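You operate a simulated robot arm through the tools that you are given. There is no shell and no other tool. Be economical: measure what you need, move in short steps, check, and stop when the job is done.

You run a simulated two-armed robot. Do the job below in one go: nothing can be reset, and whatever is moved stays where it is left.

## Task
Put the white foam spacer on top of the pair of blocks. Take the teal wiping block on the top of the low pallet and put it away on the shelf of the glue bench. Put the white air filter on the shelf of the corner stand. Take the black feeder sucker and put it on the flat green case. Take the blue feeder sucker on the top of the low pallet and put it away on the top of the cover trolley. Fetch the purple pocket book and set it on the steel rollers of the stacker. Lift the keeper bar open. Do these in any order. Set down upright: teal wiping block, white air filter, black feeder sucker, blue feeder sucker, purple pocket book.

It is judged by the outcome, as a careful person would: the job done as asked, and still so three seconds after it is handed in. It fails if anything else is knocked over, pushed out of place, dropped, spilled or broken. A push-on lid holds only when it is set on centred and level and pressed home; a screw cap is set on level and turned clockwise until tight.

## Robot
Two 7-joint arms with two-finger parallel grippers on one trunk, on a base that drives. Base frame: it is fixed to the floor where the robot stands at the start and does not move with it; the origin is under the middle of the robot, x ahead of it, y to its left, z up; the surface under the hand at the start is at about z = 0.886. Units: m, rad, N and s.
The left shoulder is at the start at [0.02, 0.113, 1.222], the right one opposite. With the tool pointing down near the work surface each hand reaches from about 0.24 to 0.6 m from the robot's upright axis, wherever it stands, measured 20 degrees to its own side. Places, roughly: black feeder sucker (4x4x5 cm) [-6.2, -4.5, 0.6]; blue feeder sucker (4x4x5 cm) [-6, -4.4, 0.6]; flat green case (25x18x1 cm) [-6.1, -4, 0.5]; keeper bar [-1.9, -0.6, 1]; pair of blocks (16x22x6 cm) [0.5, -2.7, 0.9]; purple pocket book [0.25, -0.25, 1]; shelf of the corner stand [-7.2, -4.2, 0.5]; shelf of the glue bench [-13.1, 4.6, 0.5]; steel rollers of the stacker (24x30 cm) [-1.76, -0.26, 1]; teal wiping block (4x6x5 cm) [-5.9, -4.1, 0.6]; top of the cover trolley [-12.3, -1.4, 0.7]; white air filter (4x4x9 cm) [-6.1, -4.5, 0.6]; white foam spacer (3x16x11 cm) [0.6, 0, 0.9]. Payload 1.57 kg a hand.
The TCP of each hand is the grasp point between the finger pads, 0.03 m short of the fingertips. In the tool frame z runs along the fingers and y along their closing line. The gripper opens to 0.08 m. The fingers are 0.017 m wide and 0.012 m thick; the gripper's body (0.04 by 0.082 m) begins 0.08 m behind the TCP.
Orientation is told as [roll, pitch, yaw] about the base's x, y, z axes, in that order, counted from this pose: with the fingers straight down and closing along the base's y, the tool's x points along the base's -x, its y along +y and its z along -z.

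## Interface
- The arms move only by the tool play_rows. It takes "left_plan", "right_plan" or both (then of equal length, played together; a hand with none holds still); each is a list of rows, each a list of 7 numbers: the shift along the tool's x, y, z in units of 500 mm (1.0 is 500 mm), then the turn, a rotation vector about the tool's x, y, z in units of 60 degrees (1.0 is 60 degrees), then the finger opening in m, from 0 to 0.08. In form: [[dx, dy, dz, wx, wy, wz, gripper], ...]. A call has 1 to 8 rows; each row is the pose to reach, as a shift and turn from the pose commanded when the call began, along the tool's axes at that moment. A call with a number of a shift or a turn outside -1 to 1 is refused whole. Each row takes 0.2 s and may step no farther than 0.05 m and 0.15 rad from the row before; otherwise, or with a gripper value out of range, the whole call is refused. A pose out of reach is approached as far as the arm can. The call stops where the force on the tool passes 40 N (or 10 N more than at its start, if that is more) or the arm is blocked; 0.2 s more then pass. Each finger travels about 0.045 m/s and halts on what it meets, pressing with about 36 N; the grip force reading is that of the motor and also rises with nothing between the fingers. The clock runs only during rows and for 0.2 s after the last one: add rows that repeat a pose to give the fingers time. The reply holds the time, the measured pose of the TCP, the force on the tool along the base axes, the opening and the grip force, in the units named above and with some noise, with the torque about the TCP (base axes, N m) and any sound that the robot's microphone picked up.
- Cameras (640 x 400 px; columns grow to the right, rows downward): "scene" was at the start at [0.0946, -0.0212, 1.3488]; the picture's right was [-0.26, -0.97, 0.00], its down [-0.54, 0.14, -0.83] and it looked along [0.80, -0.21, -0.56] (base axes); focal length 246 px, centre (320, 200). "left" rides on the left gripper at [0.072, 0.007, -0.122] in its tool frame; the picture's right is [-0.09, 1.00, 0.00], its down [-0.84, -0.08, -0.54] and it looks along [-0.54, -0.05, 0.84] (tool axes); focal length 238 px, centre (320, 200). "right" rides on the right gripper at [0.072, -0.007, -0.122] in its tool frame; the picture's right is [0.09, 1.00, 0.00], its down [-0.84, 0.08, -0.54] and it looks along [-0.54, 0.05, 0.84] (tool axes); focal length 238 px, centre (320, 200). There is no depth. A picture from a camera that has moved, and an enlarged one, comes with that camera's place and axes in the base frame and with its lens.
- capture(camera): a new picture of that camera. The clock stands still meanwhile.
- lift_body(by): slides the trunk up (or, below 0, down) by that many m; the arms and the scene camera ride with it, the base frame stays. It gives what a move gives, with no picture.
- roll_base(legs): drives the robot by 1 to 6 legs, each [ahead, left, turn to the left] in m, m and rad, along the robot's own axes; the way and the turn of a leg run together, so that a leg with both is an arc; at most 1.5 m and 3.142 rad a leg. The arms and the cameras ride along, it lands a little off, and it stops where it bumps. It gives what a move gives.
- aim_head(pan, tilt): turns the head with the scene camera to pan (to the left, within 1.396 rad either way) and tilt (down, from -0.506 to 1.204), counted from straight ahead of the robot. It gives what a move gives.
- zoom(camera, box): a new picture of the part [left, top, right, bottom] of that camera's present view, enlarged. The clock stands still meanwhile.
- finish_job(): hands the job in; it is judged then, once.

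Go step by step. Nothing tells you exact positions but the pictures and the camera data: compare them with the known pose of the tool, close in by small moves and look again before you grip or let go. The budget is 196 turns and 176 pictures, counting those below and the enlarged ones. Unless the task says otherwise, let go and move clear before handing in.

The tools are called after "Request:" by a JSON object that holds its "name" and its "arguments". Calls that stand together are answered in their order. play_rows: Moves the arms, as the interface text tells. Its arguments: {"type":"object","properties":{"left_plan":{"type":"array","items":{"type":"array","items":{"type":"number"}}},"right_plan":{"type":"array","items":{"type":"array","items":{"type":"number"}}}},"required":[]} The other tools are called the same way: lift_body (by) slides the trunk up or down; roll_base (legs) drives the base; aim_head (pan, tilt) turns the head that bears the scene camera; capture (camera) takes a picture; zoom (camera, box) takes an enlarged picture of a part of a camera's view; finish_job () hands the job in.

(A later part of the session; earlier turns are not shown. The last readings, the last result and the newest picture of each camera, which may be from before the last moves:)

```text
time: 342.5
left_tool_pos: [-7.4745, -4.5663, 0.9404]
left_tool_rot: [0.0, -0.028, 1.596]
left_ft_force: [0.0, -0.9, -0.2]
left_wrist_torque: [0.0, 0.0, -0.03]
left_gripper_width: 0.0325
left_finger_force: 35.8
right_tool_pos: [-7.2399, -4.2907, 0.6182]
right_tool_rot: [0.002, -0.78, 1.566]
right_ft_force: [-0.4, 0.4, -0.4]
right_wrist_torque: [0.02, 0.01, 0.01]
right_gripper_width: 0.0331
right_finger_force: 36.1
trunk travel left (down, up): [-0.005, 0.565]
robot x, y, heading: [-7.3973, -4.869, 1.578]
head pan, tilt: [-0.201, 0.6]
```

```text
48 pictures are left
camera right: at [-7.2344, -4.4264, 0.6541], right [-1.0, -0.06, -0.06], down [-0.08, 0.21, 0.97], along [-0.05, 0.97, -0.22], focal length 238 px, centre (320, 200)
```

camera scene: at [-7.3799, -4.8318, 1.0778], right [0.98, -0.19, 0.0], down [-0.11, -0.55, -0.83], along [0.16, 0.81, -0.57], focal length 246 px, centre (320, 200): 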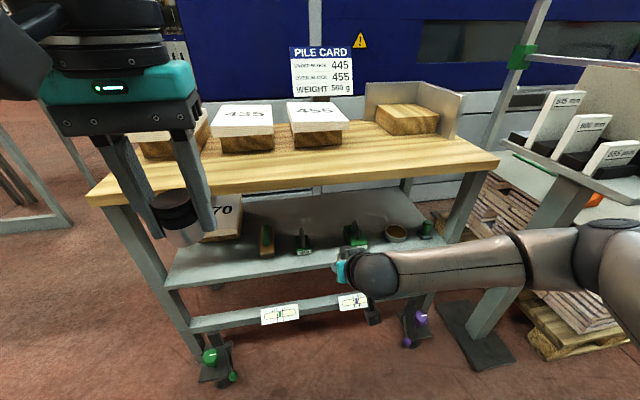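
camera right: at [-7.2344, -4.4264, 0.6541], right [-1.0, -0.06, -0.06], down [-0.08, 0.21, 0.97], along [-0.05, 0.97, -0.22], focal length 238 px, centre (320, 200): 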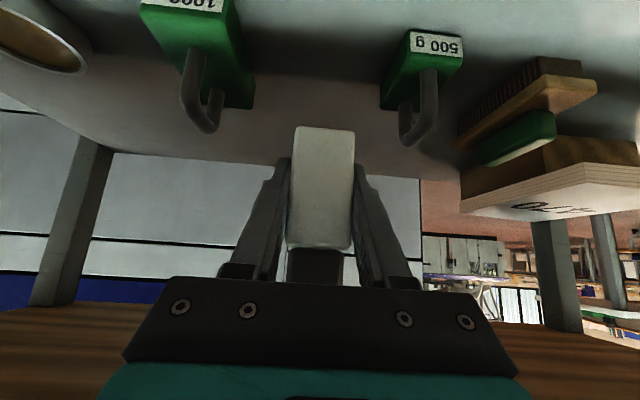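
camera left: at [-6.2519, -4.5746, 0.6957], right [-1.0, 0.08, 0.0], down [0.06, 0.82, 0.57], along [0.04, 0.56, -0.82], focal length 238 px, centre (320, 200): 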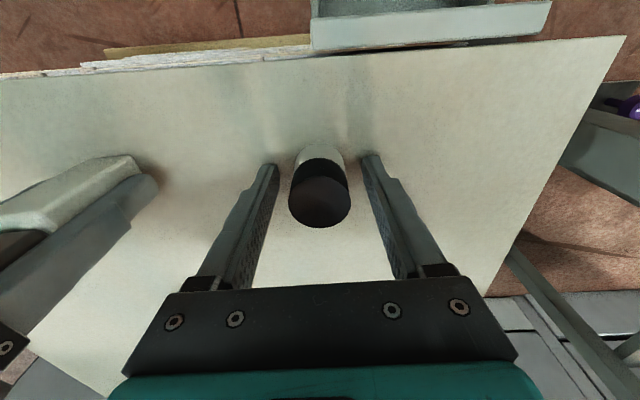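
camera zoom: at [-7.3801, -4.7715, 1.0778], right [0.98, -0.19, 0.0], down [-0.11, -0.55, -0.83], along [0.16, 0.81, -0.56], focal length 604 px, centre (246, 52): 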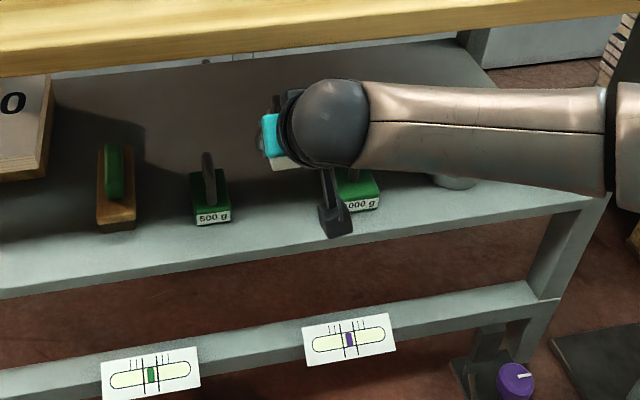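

Filter is over the shelf, clear between the weights. I lower it toward contact.

Request:
{"name": "play_rows", "arguments": {"right_plan": [[0.03, 0, 0.03, 0, 0, 0, 0], [0.06, 0, 0.06, 0, 0, 0, 0], [0.0845, 0, 0.0852, 0, 0, 0, 0], [0.0915, 0, 0.0925, 0, 0, 0, 0], [0.0985, 0, 0.0995, 0, 0, 0, 0]]}}

Request:
{"name": "zoom", "arguments": {"camera": "right", "box": [200, 60, 440, 280]}}

```text
time: 343.7
left_tool_pos: [-7.4734, -4.5654, 0.9402]
left_tool_rot: [0.002, -0.028, 1.596]
left_ft_force: [0.3, 0.1, -1.2]
left_wrist_torque: [-0.01, 0.0, 0.01]
left_gripper_width: 0.0329
left_finger_force: 36.5
right_tool_pos: [-7.2396, -4.2909, 0.5481]
right_tool_rot: [0.003, -0.78, 1.564]
right_ft_force: [0.0, 0.5, -0.6]
right_wrist_torque: [0.02, -0.01, 0.0]
right_gripper_width: 0.0331
right_finger_force: 35.8
trunk travel left (down, up): [-0.005, 0.565]
robot x, y, heading: [-7.3965, -4.8733, 1.575]
head pan, tilt: [-0.201, 0.6]
```

```text
1.82 times, centred on (320, 170) of right
camera zoom: at [-7.2349, -4.4272, 0.5834], right [-1.0, -0.06, -0.06], down [-0.08, 0.21, 0.97], along [-0.05, 0.98, -0.22], focal length 433 px, centre (320, 254)
```

zoom: 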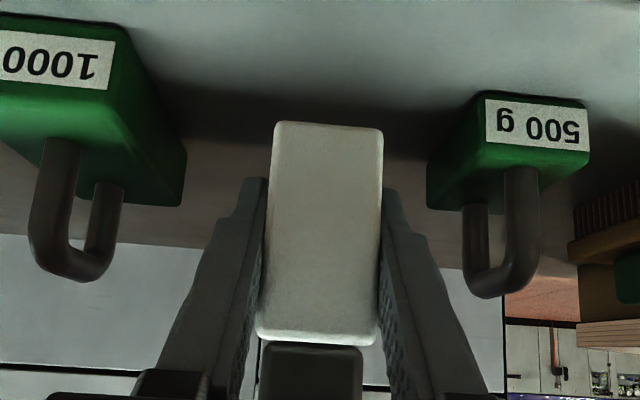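

Still just above the shelf. I lower in 4 mm steps until contact.

Request:
{"name": "play_rows", "arguments": {"right_plan": [[0.0056, 0, 0.0057, 0, 0, 0, 0], [0.0113, 0, 0.0114, 0, 0, 0, 0], [0.017, 0, 0.0171, 0, 0, 0, 0]]}}

```text
time: 344.5
left_tool_pos: [-7.4731, -4.5644, 0.9404]
left_tool_rot: [0.002, -0.028, 1.596]
left_ft_force: [-0.4, 0.2, -0.9]
left_wrist_torque: [0.01, 0.0, 0.01]
left_gripper_width: 0.0328
left_finger_force: 36.0
right_tool_pos: [-7.2413, -4.2908, 0.5359]
right_tool_rot: [0.001, -0.779, 1.564]
right_ft_force: [0.0, -0.1, -0.8]
right_wrist_torque: [0.0, -0.01, -0.01]
right_gripper_width: 0.0332
right_finger_force: 35.4
trunk travel left (down, up): [-0.005, 0.565]
robot x, y, heading: [-7.3967, -4.8712, 1.576]
head pan, tilt: [-0.201, 0.6]
```

Request:
{"name": "play_rows", "arguments": {"right_plan": [[0.0056, 0, 0.0057, 0, 0, 0, 0], [0.0113, 0, 0.0114, 0, 0, 0, 0], [0.017, 0, 0.0171, 0, 0, 0, 0]]}}

Request:
{"name": "zoom", "arguments": {"camera": "right", "box": [200, 60, 440, 280]}}

```text
time: 345.3
left_tool_pos: [-7.4733, -4.5647, 0.9398]
left_tool_rot: [0.001, -0.028, 1.595]
left_ft_force: [0.9, 0.8, -0.5]
left_wrist_torque: [0.0, 0.03, -0.01]
left_gripper_width: 0.0327
left_finger_force: 36.2
right_tool_pos: [-7.2404, -4.2921, 0.5237]
right_tool_rot: [0.001, -0.78, 1.566]
right_ft_force: [-0.4, 1.1, -0.1]
right_wrist_torque: [-0.01, -0.01, 0.01]
right_gripper_width: 0.0332
right_finger_force: 36.4
trunk travel left (down, up): [-0.005, 0.565]
robot x, y, heading: [-7.3972, -4.8685, 1.579]
head pan, tilt: [-0.201, 0.6]
```

```text
1.82 times, centred on (320, 170) of right
camera zoom: at [-7.2351, -4.4273, 0.5597], right [-1.0, -0.06, -0.06], down [-0.08, 0.21, 0.97], along [-0.05, 0.97, -0.22], focal length 433 px, centre (320, 254)
```

zoom: 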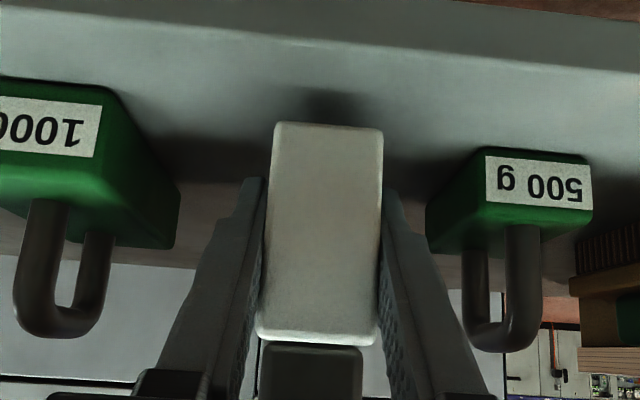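

Request:
{"name": "play_rows", "arguments": {"right_plan": [[0.006, 0, 0.0061, 0, 0, 0, 0], [0.012, 0, 0.0121, 0, 0, 0, 0], [0.018, 0, 0.0182, 0, 0, 0, 0]]}}

Request:
{"name": "zoom", "arguments": {"camera": "right", "box": [200, 60, 440, 280]}}

```text
time: 346.1
left_tool_pos: [-7.4754, -4.5657, 0.9409]
left_tool_rot: [0.001, -0.028, 1.595]
left_ft_force: [-0.4, 1.1, -0.5]
left_wrist_torque: [-0.01, 0.01, -0.03]
left_gripper_width: 0.0324
left_finger_force: 35.5
right_tool_pos: [-7.2396, -4.2896, 0.5113]
right_tool_rot: [-0.001, -0.78, 1.566]
right_ft_force: [0.4, -0.9, 1.9]
right_wrist_torque: [-0.08, -0.01, -0.03]
right_gripper_width: 0.0332
right_finger_force: 36.3
trunk travel left (down, up): [-0.005, 0.565]
robot x, y, heading: [-7.401, -4.8719, 1.575]
head pan, tilt: [-0.201, 0.6]
```

```text
1.82 times, centred on (320, 170) of right
camera zoom: at [-7.2343, -4.4266, 0.5472], right [-1.0, -0.06, -0.06], down [-0.08, 0.21, 0.97], along [-0.05, 0.98, -0.22], focal length 433 px, centre (320, 254)
```

zoom: 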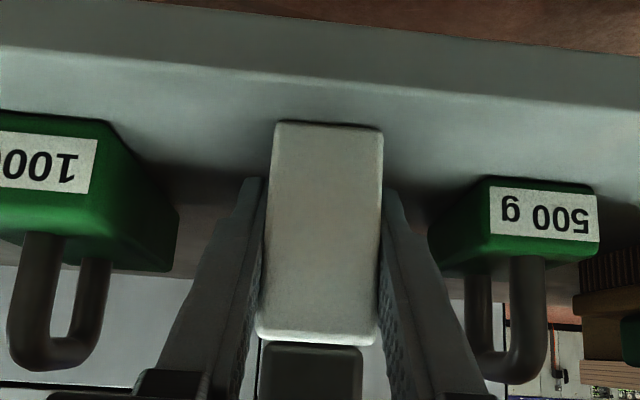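

Contact is made. I open the fingers and retract along the tool axis.

Request:
{"name": "play_rows", "arguments": {"right_plan": [[0, 0, 0, 0, 0, 0, 0.036], [0, 0, 0, 0, 0, 0, 0.044], [0, 0, 0, 0, 0, 0, 0.048], [0, 0, -0.03, 0, 0, 0, 0.05], [0, 0, -0.09, 0, 0, 0, 0.05], [0, 0, -0.17, 0, 0, 0, 0.05], [0.03, 0, -0.23, 0, 0, 0, 0.05]]}}

Request:
{"name": "capture", "arguments": {"camera": "right"}}

```text
time: 347.7
left_tool_pos: [-7.4745, -4.5656, 0.9402]
left_tool_rot: [0.002, -0.028, 1.594]
left_ft_force: [-0.5, -0.7, 0.0]
left_wrist_torque: [-0.01, 0.01, 0.0]
left_gripper_width: 0.0324
left_finger_force: 36.3
right_tool_pos: [-7.2408, -4.3607, 0.5761]
right_tool_rot: [0.0, -0.778, 1.564]
right_ft_force: [0.1, -0.2, 0.2]
right_wrist_torque: [-0.02, 0.0, 0.06]
right_gripper_width: 0.0498
right_finger_force: 0.1
right hand out of reach, approached as far as the arm can: row 7
trunk travel left (down, up): [-0.005, 0.565]
robot x, y, heading: [-7.3931, -4.867, 1.579]
head pan, tilt: [-0.201, 0.6]
```

```text
44 pictures are left
camera right: at [-7.2344, -4.4971, 0.612], right [-1.0, -0.06, -0.06], down [-0.08, 0.22, 0.97], along [-0.04, 0.97, -0.22], focal length 238 px, centre (320, 200)
```

right: 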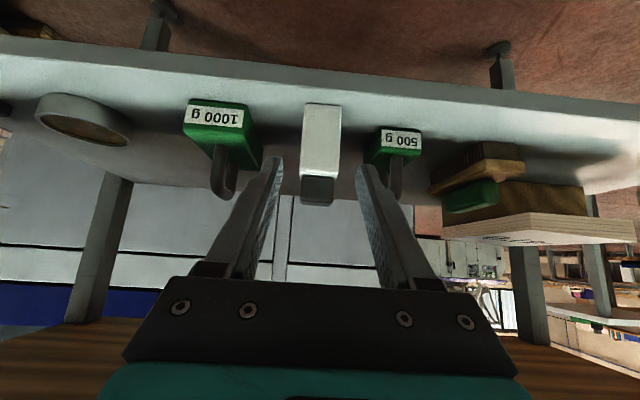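

The filter stands upright on the shelf. I back away, straighten the right hand, and drive to the pallet's south‑east side with the black sucker.

Request:
{"name": "roll_base", "arguments": {"legs": [[-0.5, 0, 0]]}}

Request:
{"name": "play_rows", "arguments": {"right_plan": [[-0.035, 0, -0.092, 0, 0.125, 0, 0.06], [-0.07, 0, -0.184, 0, 0.25, 0, 0.06], [-0.105, 0, -0.276, 0, 0.375, 0, 0.06], [-0.14, 0, -0.368, 0, 0.5, 0, 0.06], [-0.175, 0, -0.46, 0, 0.625, 0, 0.06], [-0.21, 0, -0.552, 0, 0.745, 0, 0.06], [-0.24, 0, -0.64, 0, 0.745, 0, 0.06]]}}

Request:
{"name": "roll_base", "arguments": {"legs": [[0, -1.0, 0], [0, -0.73, 0], [0.45, 0, 0]]}}

Request:
{"name": "aim_head", "arguments": {"pan": 0.1, "tilt": 0.6}}

Request:
{"name": "capture", "arguments": {"camera": "scene"}}

```text
time: 350.7
left_tool_pos: [-7.472, -5.0736, 0.9404]
left_tool_rot: [0.004, -0.028, 1.608]
left_ft_force: [0.4, 0.9, -0.9]
left_wrist_torque: [0.01, 0.04, -0.02]
left_gripper_width: 0.0327
left_finger_force: 35.6
right_tool_pos: [-7.2408, -4.8667, 0.5756]
right_tool_rot: [-0.001, -0.778, 1.579]
right_ft_force: [-0.3, -1.2, -0.1]
right_wrist_torque: [0.01, -0.02, -0.01]
right_gripper_width: 0.0501
right_finger_force: 0.0
trunk travel left (down, up): [-0.005, 0.565]
robot x, y, heading: [-7.39, -5.3806, 1.594]
head pan, tilt: [-0.201, 0.6]
```

```text
time: 352.3
left_tool_pos: [-7.4723, -5.0729, 0.9409]
left_tool_rot: [0.002, -0.029, 1.607]
left_ft_force: [0.2, 0.4, -0.4]
left_wrist_torque: [0.01, -0.01, 0.01]
left_gripper_width: 0.0326
left_finger_force: 35.9
right_tool_pos: [-7.2411, -5.0069, 0.8879]
right_tool_rot: [0.0, 0.006, 1.579]
right_ft_force: [-0.1, -0.6, 0.3]
right_wrist_torque: [0.0, 0.0, 0.0]
right_gripper_width: 0.06
right_finger_force: 0.0
trunk travel left (down, up): [-0.005, 0.565]
robot x, y, heading: [-7.3911, -5.3771, 1.591]
head pan, tilt: [-0.201, 0.6]
```

```text
time: 363.5
left_tool_pos: [-5.7595, -4.5609, 0.9406]
left_tool_rot: [0.003, -0.028, 1.64]
left_ft_force: [0.2, 0.9, -1.0]
left_wrist_torque: [-0.02, -0.01, 0.0]
left_gripper_width: 0.0327
left_finger_force: 36.3
right_tool_pos: [-5.5305, -4.4863, 0.8879]
right_tool_rot: [0.002, 0.004, 1.612]
right_ft_force: [0.0, 0.2, -0.8]
right_wrist_torque: [0.03, 0.0, 0.02]
right_gripper_width: 0.0599
right_finger_force: 0.2
trunk travel left (down, up): [-0.005, 0.565]
robot x, y, heading: [-5.6654, -4.8664, 1.624]
head pan, tilt: [-0.201, 0.6]
```

```text
time: 364.3
left_tool_pos: [-5.759, -4.5618, 0.9401]
left_tool_rot: [0.001, -0.028, 1.642]
left_ft_force: [0.4, -0.2, 0.2]
left_wrist_torque: [0.0, -0.02, -0.05]
left_gripper_width: 0.0328
left_finger_force: 35.4
right_tool_pos: [-5.5304, -4.4875, 0.8882]
right_tool_rot: [-0.001, 0.004, 1.611]
right_ft_force: [-0.1, 0.6, -0.3]
right_wrist_torque: [0.01, 0.0, 0.0]
right_gripper_width: 0.06
right_finger_force: 0.1
trunk travel left (down, up): [-0.005, 0.565]
robot x, y, heading: [-5.6649, -4.8631, 1.628]
head pan, tilt: [0.099, 0.6]
```

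```text
43 pictures are left
camera scene: at [-5.6818, -4.7632, 1.0778], right [0.99, 0.15, 0.0], down [0.08, -0.56, -0.83], along [-0.12, 0.82, -0.56], focal length 246 px, centre (320, 200)
```

scene: 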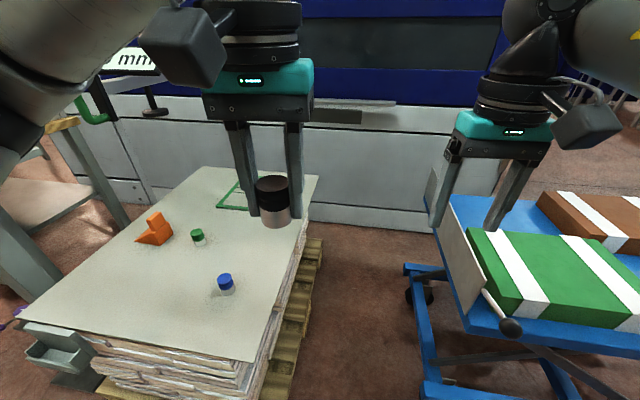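

There's a lane between pallet and trolley. I turn slightly right and edge in to about (−5.61, −4.55), so the left arm can reach the case sideways.

Request:
{"name": "roll_base", "arguments": {"legs": [[0, 0, -0.378], [0.2, 0.03, 0], [0.114, 0.016, 0]]}}

Request:
{"name": "aim_head", "arguments": {"pan": 0.9, "tilt": 0.7}}

Request:
{"name": "capture", "arguments": {"camera": "scene"}}

```text
time: 367.9
left_tool_pos: [-5.5881, -4.2344, 0.9407]
left_tool_rot: [0.001, -0.03, 1.268]
left_ft_force: [-0.5, 0.3, -1.1]
left_wrist_torque: [0.0, -0.02, 0.04]
left_gripper_width: 0.0327
left_finger_force: 35.7
right_tool_pos: [-5.3477, -4.2476, 0.8888]
right_tool_rot: [-0.001, 0.004, 1.24]
right_ft_force: [0.2, -0.2, 0.4]
right_wrist_torque: [0.01, -0.03, -0.02]
right_gripper_width: 0.0599
right_finger_force: 0.1
trunk travel left (down, up): [-0.005, 0.565]
robot x, y, heading: [-5.6116, -4.5497, 1.248]
head pan, tilt: [0.099, 0.6]
```

```text
time: 369.0
left_tool_pos: [-5.588, -4.2346, 0.9405]
left_tool_rot: [0.002, -0.029, 1.27]
left_ft_force: [0.6, 0.2, -0.7]
left_wrist_torque: [-0.01, -0.02, 0.01]
left_gripper_width: 0.0327
left_finger_force: 35.3
right_tool_pos: [-5.3493, -4.248, 0.8886]
right_tool_rot: [0.001, 0.003, 1.239]
right_ft_force: [-0.6, 0.3, -0.4]
right_wrist_torque: [-0.01, 0.0, 0.03]
right_gripper_width: 0.0599
right_finger_force: 0.0
trunk travel left (down, up): [-0.005, 0.565]
robot x, y, heading: [-5.6091, -4.5513, 1.252]
head pan, tilt: [0.901, 0.7]
```

```text
42 pictures are left
camera scene: at [-5.6557, -4.4666, 1.0692], right [0.84, 0.55, 0.0], down [0.35, -0.54, -0.77], along [-0.42, 0.64, -0.64], focal length 246 px, centre (320, 200)
```

scene: 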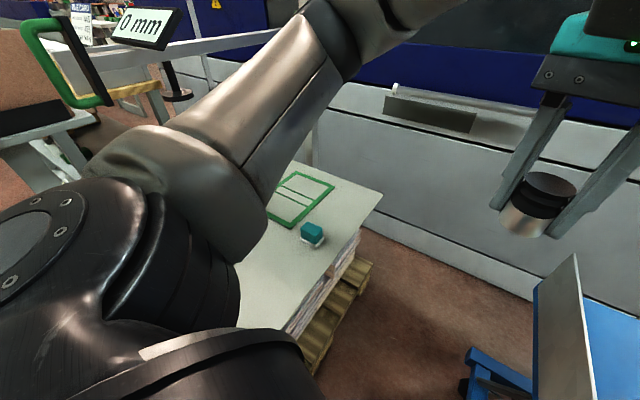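

The case's near‑right corner is at about (−5.99, −4.10) and teal is at (−5.917, −4.10). I carry the black sucker toward (−6.03, −4.07).

Request:
{"name": "play_rows", "arguments": {"left_plan": [[-0.005, 0.09, 0.02, 0, 0, 0, 0], [-0.01, 0.18, 0.04, 0, 0, 0, 0], [-0.015, 0.27, 0.06, 0, 0, 0, 0], [-0.02, 0.36, 0.08, 0, 0, 0, 0], [-0.025, 0.45, 0.1, 0, 0, 0, 0], [-0.03, 0.54, 0.12, 0, 0, 0, 0], [-0.035, 0.63, 0.14, 0, 0, 0, 0], [-0.04, 0.72, 0.16, 0, 0, 0, 0]]}}

Request:
{"name": "play_rows", "arguments": {"left_plan": [[-0.005, 0.08, 0.03, 0, 0, 0, 0], [-0.01, 0.16, 0.06, 0, 0, 0, 0], [-0.0135, 0.222, 0.12, 0, 0, 0, 0]]}}

Request:
{"name": "capture", "arguments": {"camera": "left"}}

Request:
{"name": "capture", "arguments": {"camera": "scene"}}

```text
time: 370.8
left_tool_pos: [-5.9264, -4.1065, 0.86]
left_tool_rot: [0.005, -0.027, 1.268]
left_ft_force: [-0.2, 0.0, -0.5]
left_wrist_torque: [0.03, 0.01, 0.01]
left_gripper_width: 0.0326
left_finger_force: 35.5
right_tool_pos: [-5.3485, -4.2479, 0.8885]
right_tool_rot: [-0.001, 0.004, 1.24]
right_ft_force: [-0.4, 0.6, 0.4]
right_wrist_torque: [0.01, 0.01, 0.01]
right_gripper_width: 0.0601
right_finger_force: 0.1
trunk travel left (down, up): [-0.005, 0.565]
robot x, y, heading: [-5.611, -4.554, 1.249]
head pan, tilt: [0.901, 0.7]
```

```text
time: 371.6
left_tool_pos: [-6.0272, -4.0666, 0.8]
left_tool_rot: [0.003, -0.027, 1.266]
left_ft_force: [0.5, 0.4, 0.4]
left_wrist_torque: [0.01, -0.02, -0.03]
left_gripper_width: 0.0326
left_finger_force: 35.8
right_tool_pos: [-5.348, -4.2478, 0.8875]
right_tool_rot: [0.0, 0.003, 1.241]
right_ft_force: [0.4, -0.4, -0.2]
right_wrist_torque: [-0.01, 0.04, 0.04]
right_gripper_width: 0.06
right_finger_force: 0.0
trunk travel left (down, up): [-0.005, 0.565]
robot x, y, heading: [-5.6109, -4.5511, 1.246]
head pan, tilt: [0.901, 0.7]
```

```text
41 pictures are left
camera left: at [-6.056, -4.1364, 0.9212], right [-0.92, 0.38, 0.0], down [0.32, 0.76, 0.57], along [0.21, 0.52, -0.82], focal length 238 px, centre (320, 200)
```

left: 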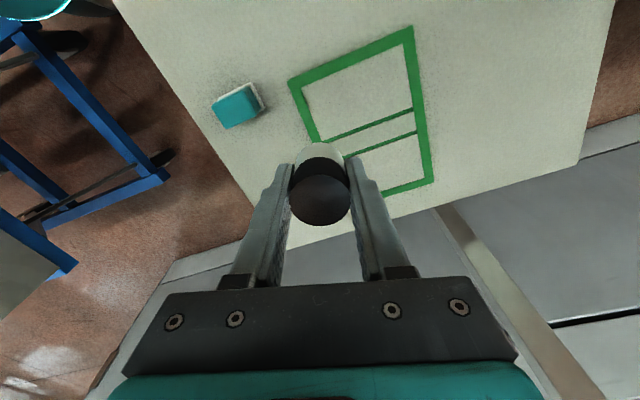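

```text
40 pictures are left
camera scene: at [-5.6558, -4.4666, 1.0692], right [0.84, 0.55, 0.0], down [0.35, -0.54, -0.76], along [-0.42, 0.64, -0.64], focal length 246 px, centre (320, 200)
```

scene: 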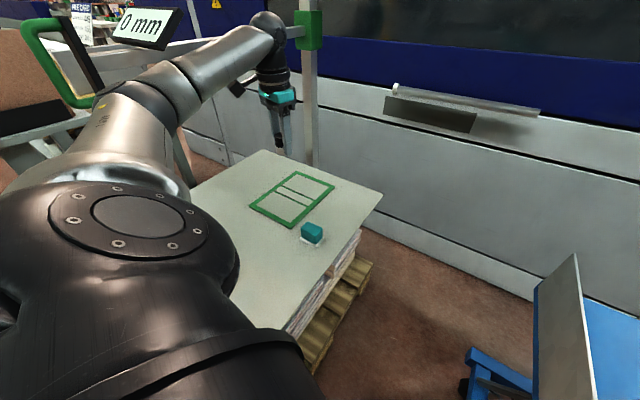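

Position is inside the case outline. I shift 1 cm further in and lower to just above it.

Request:
{"name": "play_rows", "arguments": {"left_plan": [[0, 0.025, 0.08, 0, 0, 0, 0], [0, 0.025, 0.17, 0, 0, 0, 0], [0, 0.025, 0.26, 0, 0, 0, 0], [0, 0.025, 0.35, 0, 0, 0, 0], [0, 0.025, 0.39, 0, 0, 0, 0]]}}

Request:
{"name": "play_rows", "arguments": {"left_plan": [[0, 0, 0.008, 0, 0, 0, 0], [0, 0, 0.016, 0, 0, 0, 0], [0, 0, 0.024, 0, 0, 0, 0]]}}

Request:
{"name": "zoom", "arguments": {"camera": "scene", "box": [210, 90, 390, 260]}}

```text
time: 372.8
left_tool_pos: [-6.04, -4.0568, 0.6066]
left_tool_rot: [0.003, -0.028, 1.27]
left_ft_force: [-0.3, -0.3, 0.2]
left_wrist_torque: [0.0, -0.02, 0.0]
left_gripper_width: 0.0328
left_finger_force: 36.5
right_tool_pos: [-5.3468, -4.2473, 0.8878]
right_tool_rot: [-0.001, 0.004, 1.24]
right_ft_force: [0.6, 0.2, -0.3]
right_wrist_torque: [0.02, 0.03, 0.02]
right_gripper_width: 0.0602
right_finger_force: 0.1
trunk travel left (down, up): [-0.005, 0.565]
robot x, y, heading: [-5.6116, -4.55, 1.25]
head pan, tilt: [0.901, 0.7]
```

```text
time: 373.6
left_tool_pos: [-6.0402, -4.0556, 0.5945]
left_tool_rot: [0.003, -0.027, 1.268]
left_ft_force: [0.4, -0.2, 0.2]
left_wrist_torque: [0.02, -0.01, -0.01]
left_gripper_width: 0.0325
left_finger_force: 35.9
right_tool_pos: [-5.3478, -4.2473, 0.8887]
right_tool_rot: [0.001, 0.003, 1.238]
right_ft_force: [-0.1, 0.1, 0.2]
right_wrist_torque: [0.0, 0.01, 0.02]
right_gripper_width: 0.06
right_finger_force: 0.0
trunk travel left (down, up): [-0.005, 0.565]
robot x, y, heading: [-5.6082, -4.5498, 1.252]
head pan, tilt: [0.901, 0.7]
```

```text
2.35 times, centred on (300, 175) of scene
camera zoom: at [-5.6558, -4.4666, 1.0692], right [0.84, 0.55, 0.0], down [0.35, -0.54, -0.76], along [-0.42, 0.64, -0.64], focal length 578 px, centre (367, 259)
```

zoom: 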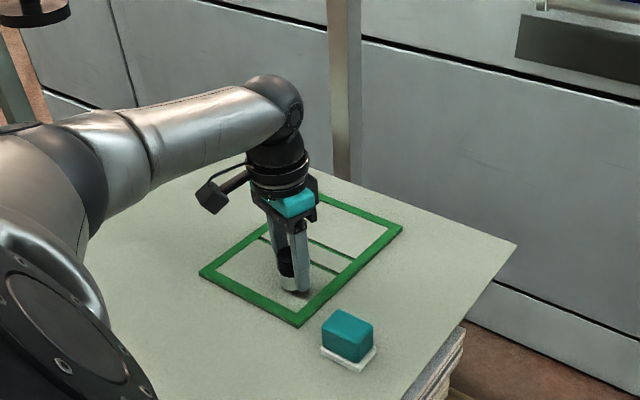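

Inside the case, just above. A few more small steps down to contact.

Request:
{"name": "play_rows", "arguments": {"left_plan": [[0, 0, 0.007, 0, 0, 0, 0], [0, 0, 0.014, 0, 0, 0, 0], [0, 0, 0.02, 0, 0, 0, 0]]}}

```text
time: 374.4
left_tool_pos: [-6.0398, -4.0565, 0.5848]
left_tool_rot: [0.002, -0.028, 1.27]
left_ft_force: [-0.8, -0.3, -0.9]
left_wrist_torque: [0.01, 0.0, 0.02]
left_gripper_width: 0.0328
left_finger_force: 36.2
right_tool_pos: [-5.3485, -4.248, 0.8877]
right_tool_rot: [0.001, 0.004, 1.239]
right_ft_force: [0.1, -0.3, -0.8]
right_wrist_torque: [0.01, -0.04, 0.0]
right_gripper_width: 0.0598
right_finger_force: 0.2
trunk travel left (down, up): [-0.005, 0.565]
robot x, y, heading: [-5.6135, -4.5524, 1.252]
head pan, tilt: [0.901, 0.7]
```

Request:
{"name": "play_rows", "arguments": {"left_plan": [[0, 0, 0.005, 0, 0, 0, 0], [0, 0, 0.01, 0, 0, 0, 0], [0, 0, 0.015, 0, 0, 0, 0]]}}

Request:
{"name": "zoom", "arguments": {"camera": "scene", "box": [250, 130, 350, 230]}}

```text
time: 375.2
left_tool_pos: [-6.0385, -4.0556, 0.5837]
left_tool_rot: [0.006, -0.033, 1.271]
left_ft_force: [1.8, -7.6, 25.2]
left_wrist_torque: [-0.28, -0.06, 0.03]
left_gripper_width: 0.0331
left_finger_force: 36.5
right_tool_pos: [-5.3461, -4.2495, 0.8885]
right_tool_rot: [0.002, 0.002, 1.24]
right_ft_force: [0.0, 0.2, 0.5]
right_wrist_torque: [0.01, 0.0, -0.04]
right_gripper_width: 0.0599
right_finger_force: 0.0
trunk travel left (down, up): [-0.005, 0.565]
robot x, y, heading: [-5.6121, -4.5507, 1.252]
head pan, tilt: [0.901, 0.7]
```

```text
4.00 times, centred on (300, 180) of scene
camera zoom: at [-5.6543, -4.4686, 1.0697], right [0.84, 0.55, 0.0], down [0.35, -0.54, -0.77], along [-0.42, 0.64, -0.64], focal length 982 px, centre (400, 280)
```

zoom: 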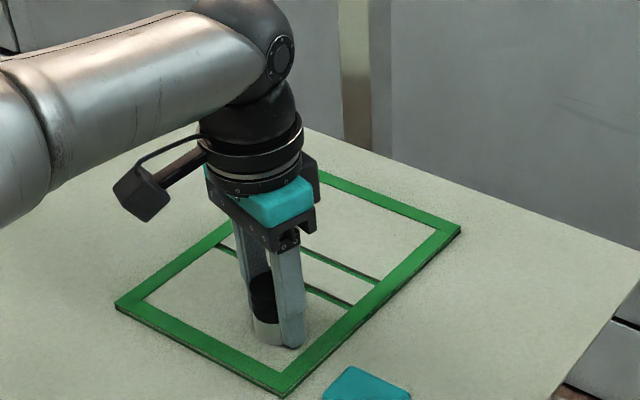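

Contact. I relieve, open and rise.

Request:
{"name": "play_rows", "arguments": {"left_plan": [[0, 0, -0.008, 0, 0, 0, 0.0], [0, 0, -0.008, 0, 0, 0, 0.035], [0, 0, -0.008, 0, 0, 0, 0.05], [0, 0, -0.008, 0, 0, 0, 0.06], [0, 0, -0.05, 0, 0, 0, 0.06], [0, 0, -0.14, 0, 0, 0, 0.06], [0, 0, -0.23, 0, 0, 0, 0.07]]}}

Request:
{"name": "capture", "arguments": {"camera": "left"}}

```text
time: 376.8
left_tool_pos: [-6.0387, -4.0599, 0.6945]
left_tool_rot: [0.002, -0.027, 1.268]
left_ft_force: [0.6, 0.2, 0.3]
left_wrist_torque: [0.01, 0.01, 0.03]
left_gripper_width: 0.07
left_finger_force: 0.0
right_tool_pos: [-5.3493, -4.2477, 0.8876]
right_tool_rot: [-0.002, 0.004, 1.239]
right_ft_force: [1.5, 0.1, 0.0]
right_wrist_torque: [-0.01, -0.01, 0.04]
right_gripper_width: 0.06
right_finger_force: 0.1
trunk travel left (down, up): [-0.005, 0.565]
robot x, y, heading: [-5.6144, -4.5484, 1.25]
head pan, tilt: [0.901, 0.7]
```

```text
37 pictures are left
camera left: at [-6.0682, -4.1292, 0.8146], right [-0.92, 0.38, 0.0], down [0.32, 0.76, 0.56], along [0.21, 0.52, -0.83], focal length 238 px, centre (320, 200)
```

left: 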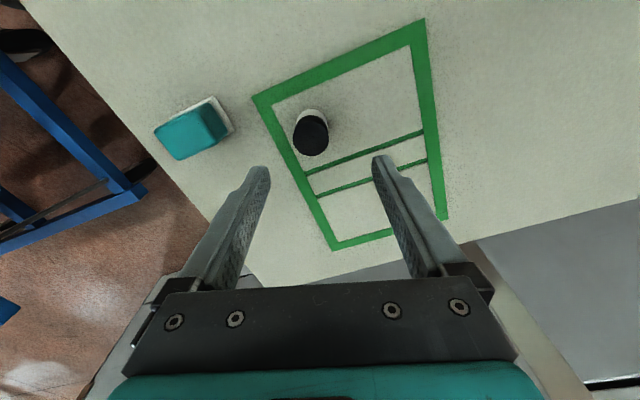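

Black sucker stands on the case. I move the left hand above the teal block, squaring up and opening wide.

Request:
{"name": "play_rows", "arguments": {"left_plan": [[0.008, -0.08, 0, 0, 0, -0.1, 0.08], [0.016, -0.16, 0, 0, 0, -0.2, 0.08], [0.023, -0.241, 0, 0, 0, -0.289, 0.08], [0.023, -0.241, 0, 0, 0, -0.289, 0.08]]}}

Request:
{"name": "capture", "arguments": {"camera": "left"}}

```text
time: 377.8
left_tool_pos: [-5.9262, -4.105, 0.6946]
left_tool_rot: [-0.008, -0.026, 1.572]
left_ft_force: [-0.2, 1.1, 0.2]
left_wrist_torque: [-0.02, 0.0, 0.0]
left_gripper_width: 0.0798
left_finger_force: 0.1
right_tool_pos: [-5.3475, -4.2478, 0.8891]
right_tool_rot: [-0.002, 0.005, 1.238]
right_ft_force: [0.6, -0.2, 0.2]
right_wrist_torque: [-0.01, 0.03, 0.04]
right_gripper_width: 0.0599
right_finger_force: 0.1
trunk travel left (down, up): [-0.005, 0.565]
robot x, y, heading: [-5.6136, -4.5494, 1.256]
head pan, tilt: [0.901, 0.7]
```

```text
36 pictures are left
camera left: at [-5.9348, -4.1801, 0.8151], right [-1.0, 0.09, 0.0], down [0.07, 0.82, 0.56], along [0.05, 0.56, -0.83], focal length 238 px, centre (320, 200)
```

left: 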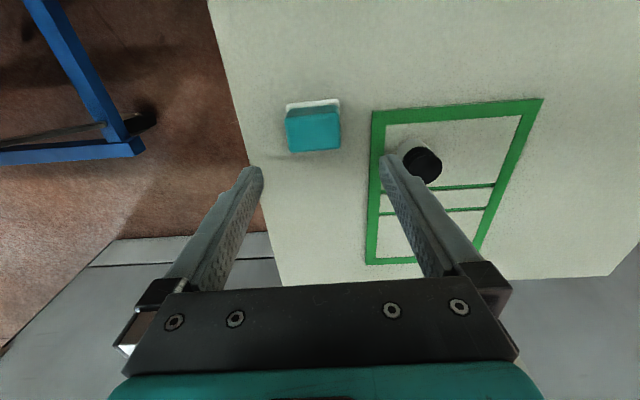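

Teal is centred between the fingers. I descend and grip it, then lift.

Request:
{"name": "play_rows", "arguments": {"left_plan": [[0.018, -0.006, 0.08, 0, 0, 0, 0.08], [0.018, -0.006, 0.16, 0, 0, 0, 0.08], [0.018, -0.006, 0.205, 0, 0, 0, 0.08], [0.018, -0.006, 0.205, 0, 0, 0, 0.06], [0.018, -0.006, 0.205, 0, 0, 0, 0.04], [0.018, -0.006, 0.205, 0, 0, 0, 0.03], [0.018, -0.006, 0.205, 0, 0, 0, 0.03]]}}

Request:
{"name": "play_rows", "arguments": {"left_plan": [[0, 0, -0.04, 0, 0, 0, 0.03], [0, 0, -0.12, 0, 0, 0, 0.03], [0, 0, -0.2, 0, 0, 0, 0.03], [0, 0, -0.28, 0, 0, 0, 0.03], [0, 0, -0.36, 0, 0, 0, 0.03]]}}

Request:
{"name": "capture", "arguments": {"camera": "left"}}

```text
time: 379.4
left_tool_pos: [-5.9241, -4.1097, 0.5916]
left_tool_rot: [-0.007, -0.027, 1.571]
left_ft_force: [0.9, 0.1, 0.2]
left_wrist_torque: [0.01, 0.04, 0.02]
left_gripper_width: 0.0513
left_finger_force: 33.3
right_tool_pos: [-5.3478, -4.2471, 0.8884]
right_tool_rot: [0.0, 0.004, 1.238]
right_ft_force: [-0.1, -0.4, 0.4]
right_wrist_torque: [-0.03, 0.0, -0.01]
right_gripper_width: 0.0598
right_finger_force: 0.0
trunk travel left (down, up): [-0.005, 0.565]
robot x, y, heading: [-5.6102, -4.55, 1.253]
head pan, tilt: [0.901, 0.7]
```

```text
time: 380.6
left_tool_pos: [-5.9251, -4.1153, 0.7692]
left_tool_rot: [-0.006, -0.026, 1.571]
left_ft_force: [0.1, -0.3, 0.2]
left_wrist_torque: [0.02, 0.03, 0.04]
left_gripper_width: 0.0511
left_finger_force: 35.9
right_tool_pos: [-5.3471, -4.248, 0.8872]
right_tool_rot: [0.0, 0.002, 1.241]
right_ft_force: [0.8, -0.1, 0.3]
right_wrist_torque: [0.0, -0.01, -0.03]
right_gripper_width: 0.0602
right_finger_force: 0.0
trunk travel left (down, up): [-0.005, 0.565]
robot x, y, heading: [-5.6108, -4.5479, 1.251]
head pan, tilt: [0.901, 0.7]
```

```text
35 pictures are left
camera left: at [-5.934, -4.1907, 0.8907], right [-1.0, 0.09, 0.0], down [0.07, 0.82, 0.56], along [0.06, 0.56, -0.83], focal length 238 px, centre (320, 200)
```

left: 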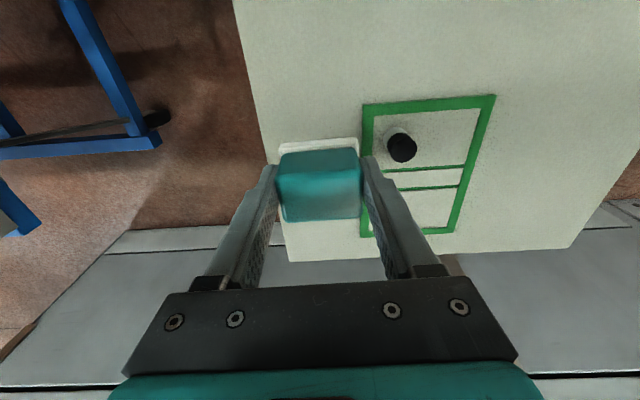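

Teal is held. I bring it in close, back out of the lane and move to the south side for the blue sucker.

Request:
{"name": "play_rows", "arguments": {"left_plan": [[0.02, -0.076, -0.033, 0, 0, 0, 0.03], [0.04, -0.152, -0.066, 0, 0, 0, 0.03], [0.06, -0.228, -0.1, 0, 0, 0, 0.03], [0.08, -0.304, -0.13, 0, 0, 0, 0.03], [0.1, -0.38, -0.165, 0, 0, 0, 0.03], [0.12, -0.456, -0.2, 0, 0, 0, 0.03], [0.145, -0.532, -0.23, 0, 0, 0, 0.03], [0.17, -0.608, -0.26, 0, 0, 0, 0.03]]}}

Request:
{"name": "roll_base", "arguments": {"legs": [[-0.33, -0.046, 0], [0, 0, 0.32], [-0.05, 0, 0], [0, 0.41, 0]]}}

Request:
{"name": "aim_head", "arguments": {"pan": -0.2, "tilt": 0.7}}

Request:
{"name": "capture", "arguments": {"camera": "scene"}}

```text
time: 382.4
left_tool_pos: [-5.6224, -4.2065, 0.899]
left_tool_rot: [-0.008, -0.028, 1.572]
left_ft_force: [-1.0, 0.3, -0.9]
left_wrist_torque: [-0.04, -0.02, -0.04]
left_gripper_width: 0.0515
left_finger_force: 35.8
right_tool_pos: [-5.3479, -4.2471, 0.8885]
right_tool_rot: [0.0, 0.003, 1.24]
right_ft_force: [-0.5, -0.1, 0.0]
right_wrist_torque: [-0.01, -0.03, -0.03]
right_gripper_width: 0.0597
right_finger_force: 0.1
trunk travel left (down, up): [-0.005, 0.565]
robot x, y, heading: [-5.6075, -4.5491, 1.254]
head pan, tilt: [0.901, 0.7]
```

```text
time: 388.3
left_tool_pos: [-6.1977, -4.6021, 0.8989]
left_tool_rot: [-0.007, -0.028, 1.889]
left_ft_force: [-0.7, -0.7, -1.0]
left_wrist_torque: [-0.01, 0.02, -0.01]
left_gripper_width: 0.0513
left_finger_force: 36.1
right_tool_pos: [-5.9238, -4.557, 0.8874]
right_tool_rot: [0.0, 0.004, 1.558]
right_ft_force: [0.1, 0.2, 0.1]
right_wrist_torque: [-0.03, 0.01, 0.03]
right_gripper_width: 0.06
right_finger_force: 0.0
trunk travel left (down, up): [-0.005, 0.565]
robot x, y, heading: [-6.0775, -4.9288, 1.57]
head pan, tilt: [0.901, 0.7]
```

```text
time: 389.6
left_tool_pos: [-6.1986, -4.603, 0.8991]
left_tool_rot: [-0.007, -0.029, 1.888]
left_ft_force: [-0.3, -1.0, -0.4]
left_wrist_torque: [0.01, 0.04, 0.04]
left_gripper_width: 0.0512
left_finger_force: 35.6
right_tool_pos: [-5.9257, -4.5564, 0.8885]
right_tool_rot: [0.001, 0.005, 1.556]
right_ft_force: [-0.4, -0.3, 0.5]
right_wrist_torque: [-0.01, 0.0, -0.02]
right_gripper_width: 0.0599
right_finger_force: 0.2
trunk travel left (down, up): [-0.005, 0.565]
robot x, y, heading: [-6.0797, -4.9268, 1.572]
head pan, tilt: [-0.201, 0.7]
```

```text
34 pictures are left
camera scene: at [-6.0643, -4.8306, 1.0692], right [0.98, -0.2, 0.0], down [-0.13, -0.63, -0.76], along [0.15, 0.75, -0.64], focal length 246 px, centre (320, 200)
```

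scene: 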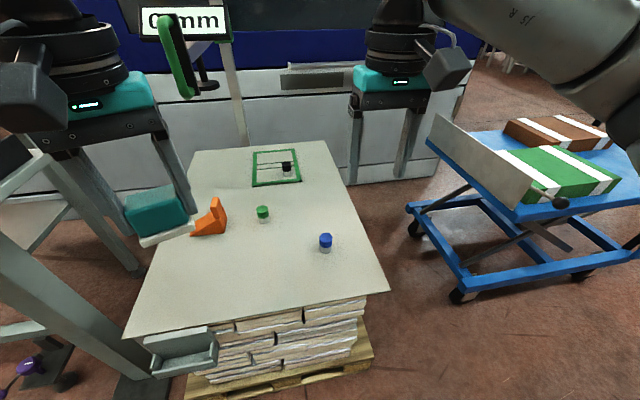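

Blue sucker is at about (−5.97, −4.43). I bring the right hand above it.

Request:
{"name": "play_rows", "arguments": {"right_plan": [[-0.05, 0.018, 0.07, 0, 0, 0, 0.07], [-0.1, 0.036, 0.14, 0, 0, 0, 0.07], [-0.15, 0.054, 0.21, 0, 0, 0, 0.07], [-0.2, 0.072, 0.28, 0, 0, 0, 0.07], [-0.25, 0.09, 0.35, 0, 0, 0, 0.07], [-0.254, 0.09, 0.376, 0, 0, 0, 0.07]]}}

Request:
{"name": "capture", "arguments": {"camera": "right"}}

```text
time: 391.0
left_tool_pos: [-6.1979, -4.6007, 0.8989]
left_tool_rot: [-0.006, -0.028, 1.889]
left_ft_force: [0.1, 0.1, -1.4]
left_wrist_torque: [-0.02, -0.03, -0.02]
left_gripper_width: 0.0514
left_finger_force: 35.9
right_tool_pos: [-5.9689, -4.4304, 0.7011]
right_tool_rot: [0.0, 0.004, 1.557]
right_ft_force: [-0.8, -0.3, -0.4]
right_wrist_torque: [-0.01, -0.02, -0.01]
right_gripper_width: 0.0701
right_finger_force: 0.0
trunk travel left (down, up): [-0.005, 0.565]
robot x, y, heading: [-6.0803, -4.9247, 1.568]
head pan, tilt: [-0.201, 0.7]
```

```text
33 pictures are left
camera right: at [-5.9636, -4.5013, 0.8224], right [-1.0, -0.08, 0.0], down [-0.07, 0.84, 0.54], along [-0.04, 0.54, -0.84], focal length 238 px, centre (320, 200)
```

right: 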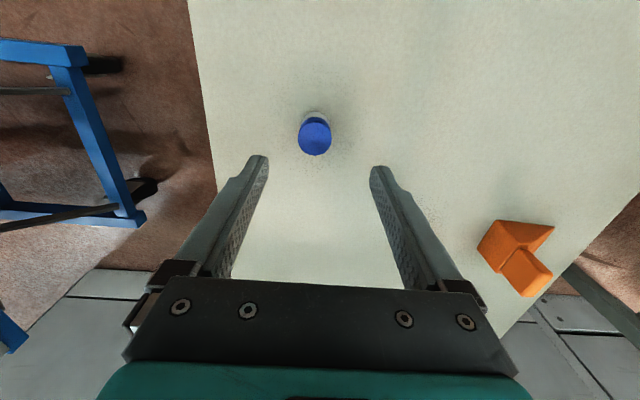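

Request:
{"name": "play_rows", "arguments": {"right_plan": [[0, -0.012, 0.08, 0, 0, 0, 0.07], [0, -0.012, 0.16, 0, 0, 0, 0.07], [0, -0.012, 0.242, 0, 0, 0, 0.06], [0, -0.012, 0.242, 0, 0, 0, 0.04], [0, -0.012, 0.242, 0, 0, 0, 0.02], [0, -0.012, 0.242, 0, 0, 0, 0.01], [0, -0.012, 0.242, 0, 0, 0, 0.01]]}}

Request:
{"name": "play_rows", "arguments": {"right_plan": [[0, 0, -0.04, 0, 0, 0, 0.0], [0, 0, -0.12, 0, 0, 0, 0.0], [0, 0, -0.2, 0, 0, 0, 0.0], [0.08, 0, -0.26, 0, 0, 0, 0.0], [0.16, 0, -0.32, 0, 0, 0, 0.0], [0.24, 0, -0.38, 0, 0, 0, 0.0], [0.28, 0, -0.46, 0, 0, 0, 0.0]]}}

Request:
{"name": "capture", "arguments": {"camera": "right"}}

```text
time: 392.6
left_tool_pos: [-6.1973, -4.6028, 0.899]
left_tool_rot: [-0.008, -0.027, 1.889]
left_ft_force: [0.1, -0.6, -0.7]
left_wrist_torque: [0.03, 0.03, 0.02]
left_gripper_width: 0.0512
left_finger_force: 36.1
right_tool_pos: [-5.9616, -4.4317, 0.5781]
right_tool_rot: [-0.001, 0.002, 1.557]
right_ft_force: [-0.3, -0.1, 0.4]
right_wrist_torque: [0.0, 0.01, 0.02]
right_gripper_width: 0.0328
right_finger_force: 34.1
trunk travel left (down, up): [-0.005, 0.565]
robot x, y, heading: [-6.0792, -4.9248, 1.565]
head pan, tilt: [-0.201, 0.7]
```

```text
time: 394.2
left_tool_pos: [-6.1987, -4.6019, 0.8996]
left_tool_rot: [-0.008, -0.028, 1.888]
left_ft_force: [-0.4, 0.1, -1.1]
left_wrist_torque: [0.01, 0.03, 0.0]
left_gripper_width: 0.051
left_finger_force: 36.1
right_tool_pos: [-5.9598, -4.5708, 0.8104]
right_tool_rot: [-0.003, 0.005, 1.556]
right_ft_force: [-0.4, 0.0, -0.5]
right_wrist_torque: [0.01, -0.04, 0.03]
right_gripper_width: 0.0327
right_finger_force: 35.9
trunk travel left (down, up): [-0.005, 0.565]
robot x, y, heading: [-6.0791, -4.9255, 1.574]
head pan, tilt: [-0.201, 0.7]
```

```text
32 pictures are left
camera right: at [-5.955, -4.6415, 0.9315], right [-1.0, -0.08, 0.0], down [-0.07, 0.84, 0.54], along [-0.04, 0.54, -0.84], focal length 238 px, centre (320, 200)
```

right: 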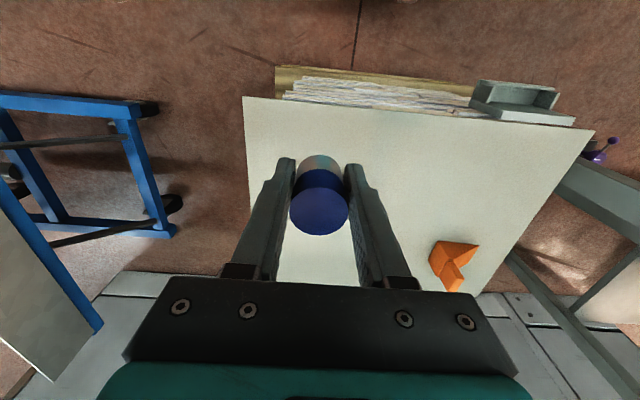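

Both items are held. I back away, turn west and drive about 3 m before looking toward the cover trolley.

Request:
{"name": "roll_base", "arguments": {"legs": [[-0.5, 0, 0], [0, 0, 1.57], [1.5, 0, 0], [1.2, 0, 0]]}}

Request:
{"name": "aim_head", "arguments": {"pan": -0.4, "tilt": 0.2}}

Request:
{"name": "capture", "arguments": {"camera": "scene"}}

```text
time: 413.6
left_tool_pos: [-9.0989, -5.5601, 0.8991]
left_tool_rot: [-0.006, -0.028, -2.818]
left_ft_force: [0.3, 1.0, -0.8]
left_wrist_torque: [-0.01, -0.02, 0.01]
left_gripper_width: 0.0509
left_finger_force: 36.3
right_tool_pos: [-9.1331, -5.3232, 0.8092]
right_tool_rot: [-0.001, 0.002, 3.131]
right_ft_force: [0.3, 0.2, -1.2]
right_wrist_torque: [0.0, 0.03, 0.02]
right_gripper_width: 0.0327
right_finger_force: 36.1
trunk travel left (down, up): [-0.005, 0.565]
robot x, y, heading: [-8.7797, -5.4386, -3.145]
head pan, tilt: [-0.201, 0.7]
```

```text
time: 414.5
left_tool_pos: [-9.0998, -5.5604, 0.8988]
left_tool_rot: [-0.006, -0.029, -2.818]
left_ft_force: [0.9, 0.6, 0.2]
left_wrist_torque: [0.03, -0.01, 0.04]
left_gripper_width: 0.0518
left_finger_force: 36.1
right_tool_pos: [-9.1319, -5.322, 0.8089]
right_tool_rot: [0.001, 0.004, 3.135]
right_ft_force: [-0.3, 0.8, -0.3]
right_wrist_torque: [-0.02, -0.01, 0.0]
right_gripper_width: 0.0326
right_finger_force: 35.7
trunk travel left (down, up): [-0.005, 0.565]
robot x, y, heading: [-8.7777, -5.4457, -3.137]
head pan, tilt: [-0.4, 0.201]
```

```text
31 pictures are left
camera scene: at [-8.874, -5.4032, 1.1145], right [0.39, 0.92, 0.0], down [0.18, -0.08, -0.98], along [-0.9, 0.38, -0.2], focal length 246 px, centre (320, 200)
```

scene: 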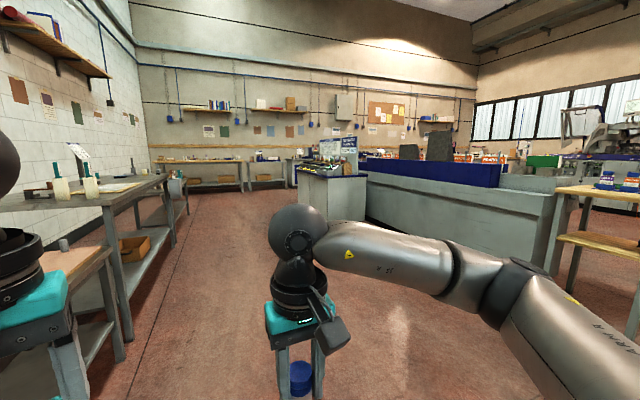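

A long counter lies to the north‑west with the target behind it. I advance and look for a passage.

Request:
{"name": "roll_base", "arguments": {"legs": [[1.4, 0, 0], [0, -1.0, 0]]}}

Request:
{"name": "aim_head", "arguments": {"pan": -1.0, "tilt": 0.25}}

Request:
{"name": "capture", "arguments": {"camera": "scene"}}

Request:
{"name": "aim_head", "arguments": {"pan": -0.3, "tilt": 0.25}}

Request:
{"name": "capture", "arguments": {"camera": "scene"}}

```text
time: 426.2
left_tool_pos: [-10.479, -4.5593, 0.8991]
left_tool_rot: [-0.007, -0.028, -2.835]
left_ft_force: [0.2, -0.4, -0.5]
left_wrist_torque: [-0.02, -0.01, -0.02]
left_gripper_width: 0.0511
left_finger_force: 36.1
right_tool_pos: [-10.509, -4.3213, 0.8101]
right_tool_rot: [0.001, 0.003, 3.117]
right_ft_force: [-0.7, 0.0, -0.6]
right_wrist_torque: [-0.01, -0.03, -0.01]
right_gripper_width: 0.0325
right_finger_force: 36.3
trunk travel left (down, up): [-0.005, 0.565]
robot x, y, heading: [-10.1569, -4.4454, 3.126]
head pan, tilt: [-0.4, 0.201]
```

```text
time: 427.2
left_tool_pos: [-10.4802, -4.5592, 0.8998]
left_tool_rot: [-0.007, -0.029, -2.834]
left_ft_force: [0.5, 0.4, -0.9]
left_wrist_torque: [0.01, 0.0, 0.01]
left_gripper_width: 0.0512
left_finger_force: 36.3
right_tool_pos: [-10.5094, -4.3218, 0.809]
right_tool_rot: [0.001, 0.005, 3.115]
right_ft_force: [-0.4, 0.3, -0.7]
right_wrist_torque: [0.0, -0.01, -0.02]
right_gripper_width: 0.0326
right_finger_force: 36.1
trunk travel left (down, up): [-0.005, 0.565]
robot x, y, heading: [-10.1553, -4.4477, 3.13]
head pan, tilt: [-1.0, 0.25]
```

```text
30 pictures are left
camera scene: at [-10.2155, -4.3641, 1.11], right [0.85, 0.53, 0.0], down [0.13, -0.21, -0.97], along [-0.51, 0.82, -0.25], focal length 246 px, centre (320, 200)
```

scene: 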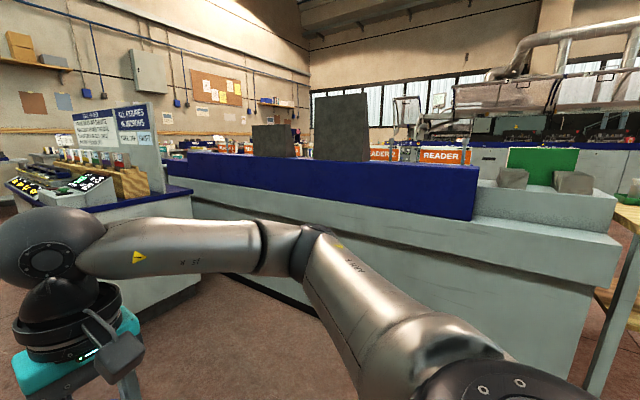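

```text
time: 428.3
left_tool_pos: [-10.4785, -4.5587, 0.8989]
left_tool_rot: [-0.007, -0.027, -2.834]
left_ft_force: [1.0, -0.1, 0.5]
left_wrist_torque: [0.0, 0.0, -0.03]
left_gripper_width: 0.0513
left_finger_force: 35.9
right_tool_pos: [-10.5083, -4.3209, 0.8096]
right_tool_rot: [0.001, 0.004, 3.116]
right_ft_force: [-0.2, -0.4, 0.3]
right_wrist_torque: [0.01, 0.01, -0.01]
right_gripper_width: 0.0328
right_finger_force: 36.4
trunk travel left (down, up): [-0.005, 0.565]
robot x, y, heading: [-10.1566, -4.4445, 3.123]
head pan, tilt: [-0.3, 0.25]
```

```text
29 pictures are left
camera scene: at [-10.2549, -4.4144, 1.11], right [0.31, 0.95, 0.0], down [0.23, -0.08, -0.97], along [-0.92, 0.3, -0.25], focal length 246 px, centre (320, 200)
```

scene: 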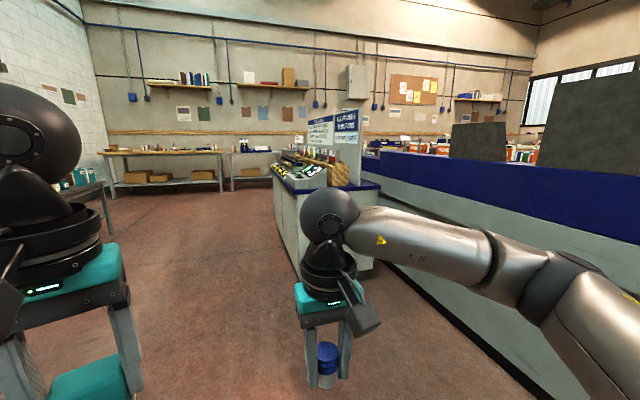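

A console extends from the counter; the way round is west of it. I drive along y≈−5 to x≈−13.9 and look north.

Request:
{"name": "roll_base", "arguments": {"legs": [[0, 0.55, 0], [1.5, 0, 0], [1.5, 0, 0], [0.7, 0, 0], [0, 0, -1.55]]}}

Request:
{"name": "aim_head", "arguments": {"pan": -0.3, "tilt": 0.25}}

Request:
{"name": "capture", "arguments": {"camera": "scene"}}

```text
time: 452.7
left_tool_pos: [-13.9843, -4.5604, 0.8981]
left_tool_rot: [-0.007, -0.03, 1.9]
left_ft_force: [-0.6, -0.9, -1.2]
left_wrist_torque: [0.0, 0.0, 0.02]
left_gripper_width: 0.0514
left_finger_force: 36.0
right_tool_pos: [-13.7466, -4.5265, 0.8098]
right_tool_rot: [0.001, 0.003, 1.567]
right_ft_force: [1.6, 0.6, -0.6]
right_wrist_torque: [-0.01, 0.04, 0.02]
right_gripper_width: 0.0325
right_finger_force: 35.9
trunk travel left (down, up): [-0.005, 0.565]
robot x, y, heading: [-13.862, -4.883, 1.578]
head pan, tilt: [-0.3, 0.25]
```

```text
time: 453.3
left_tool_pos: [-13.9828, -4.5608, 0.8988]
left_tool_rot: [-0.008, -0.026, 1.899]
left_ft_force: [0.9, -0.3, -0.8]
left_wrist_torque: [0.0, 0.0, -0.02]
left_gripper_width: 0.0512
left_finger_force: 35.7
right_tool_pos: [-13.7471, -4.5258, 0.8098]
right_tool_rot: [-0.002, 0.004, 1.568]
right_ft_force: [-0.6, -0.4, -0.1]
right_wrist_torque: [0.01, 0.0, 0.04]
right_gripper_width: 0.0328
right_finger_force: 36.2
trunk travel left (down, up): [-0.005, 0.565]
robot x, y, heading: [-13.8594, -4.8839, 1.582]
head pan, tilt: [-0.3, 0.25]
```

```text
28 pictures are left
camera scene: at [-13.8373, -4.7816, 1.11], right [0.96, -0.29, 0.0], down [-0.07, -0.24, -0.97], along [0.28, 0.93, -0.25], focal length 246 px, centre (320, 200)
```

scene: 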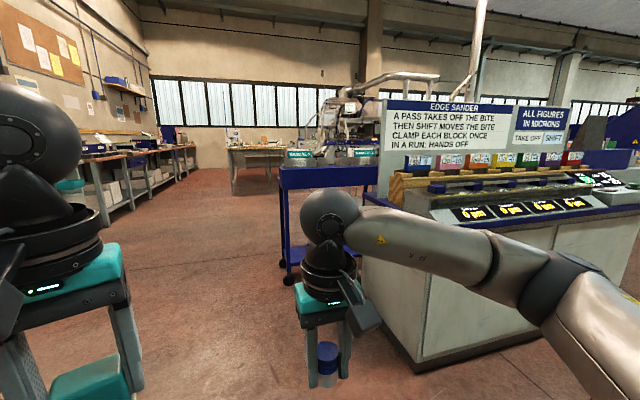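

Request:
{"name": "zoom", "arguments": {"camera": "scene", "box": [220, 110, 400, 230]}}

```text
3.33 times, centred on (310, 170) of scene
camera zoom: at [-13.8373, -4.7816, 1.11], right [0.96, -0.29, 0.0], down [-0.07, -0.24, -0.97], along [0.28, 0.93, -0.25], focal length 818 px, centre (353, 300)
```

zoom: 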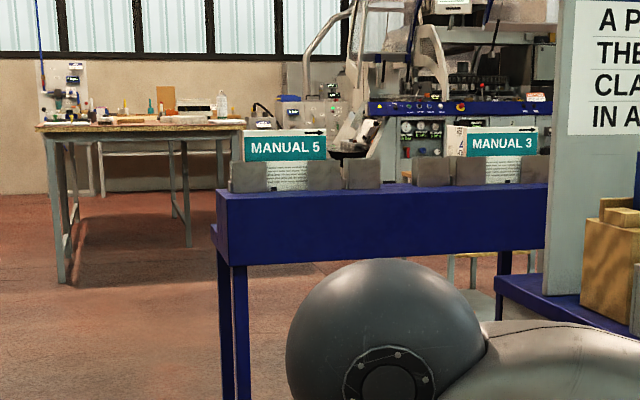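

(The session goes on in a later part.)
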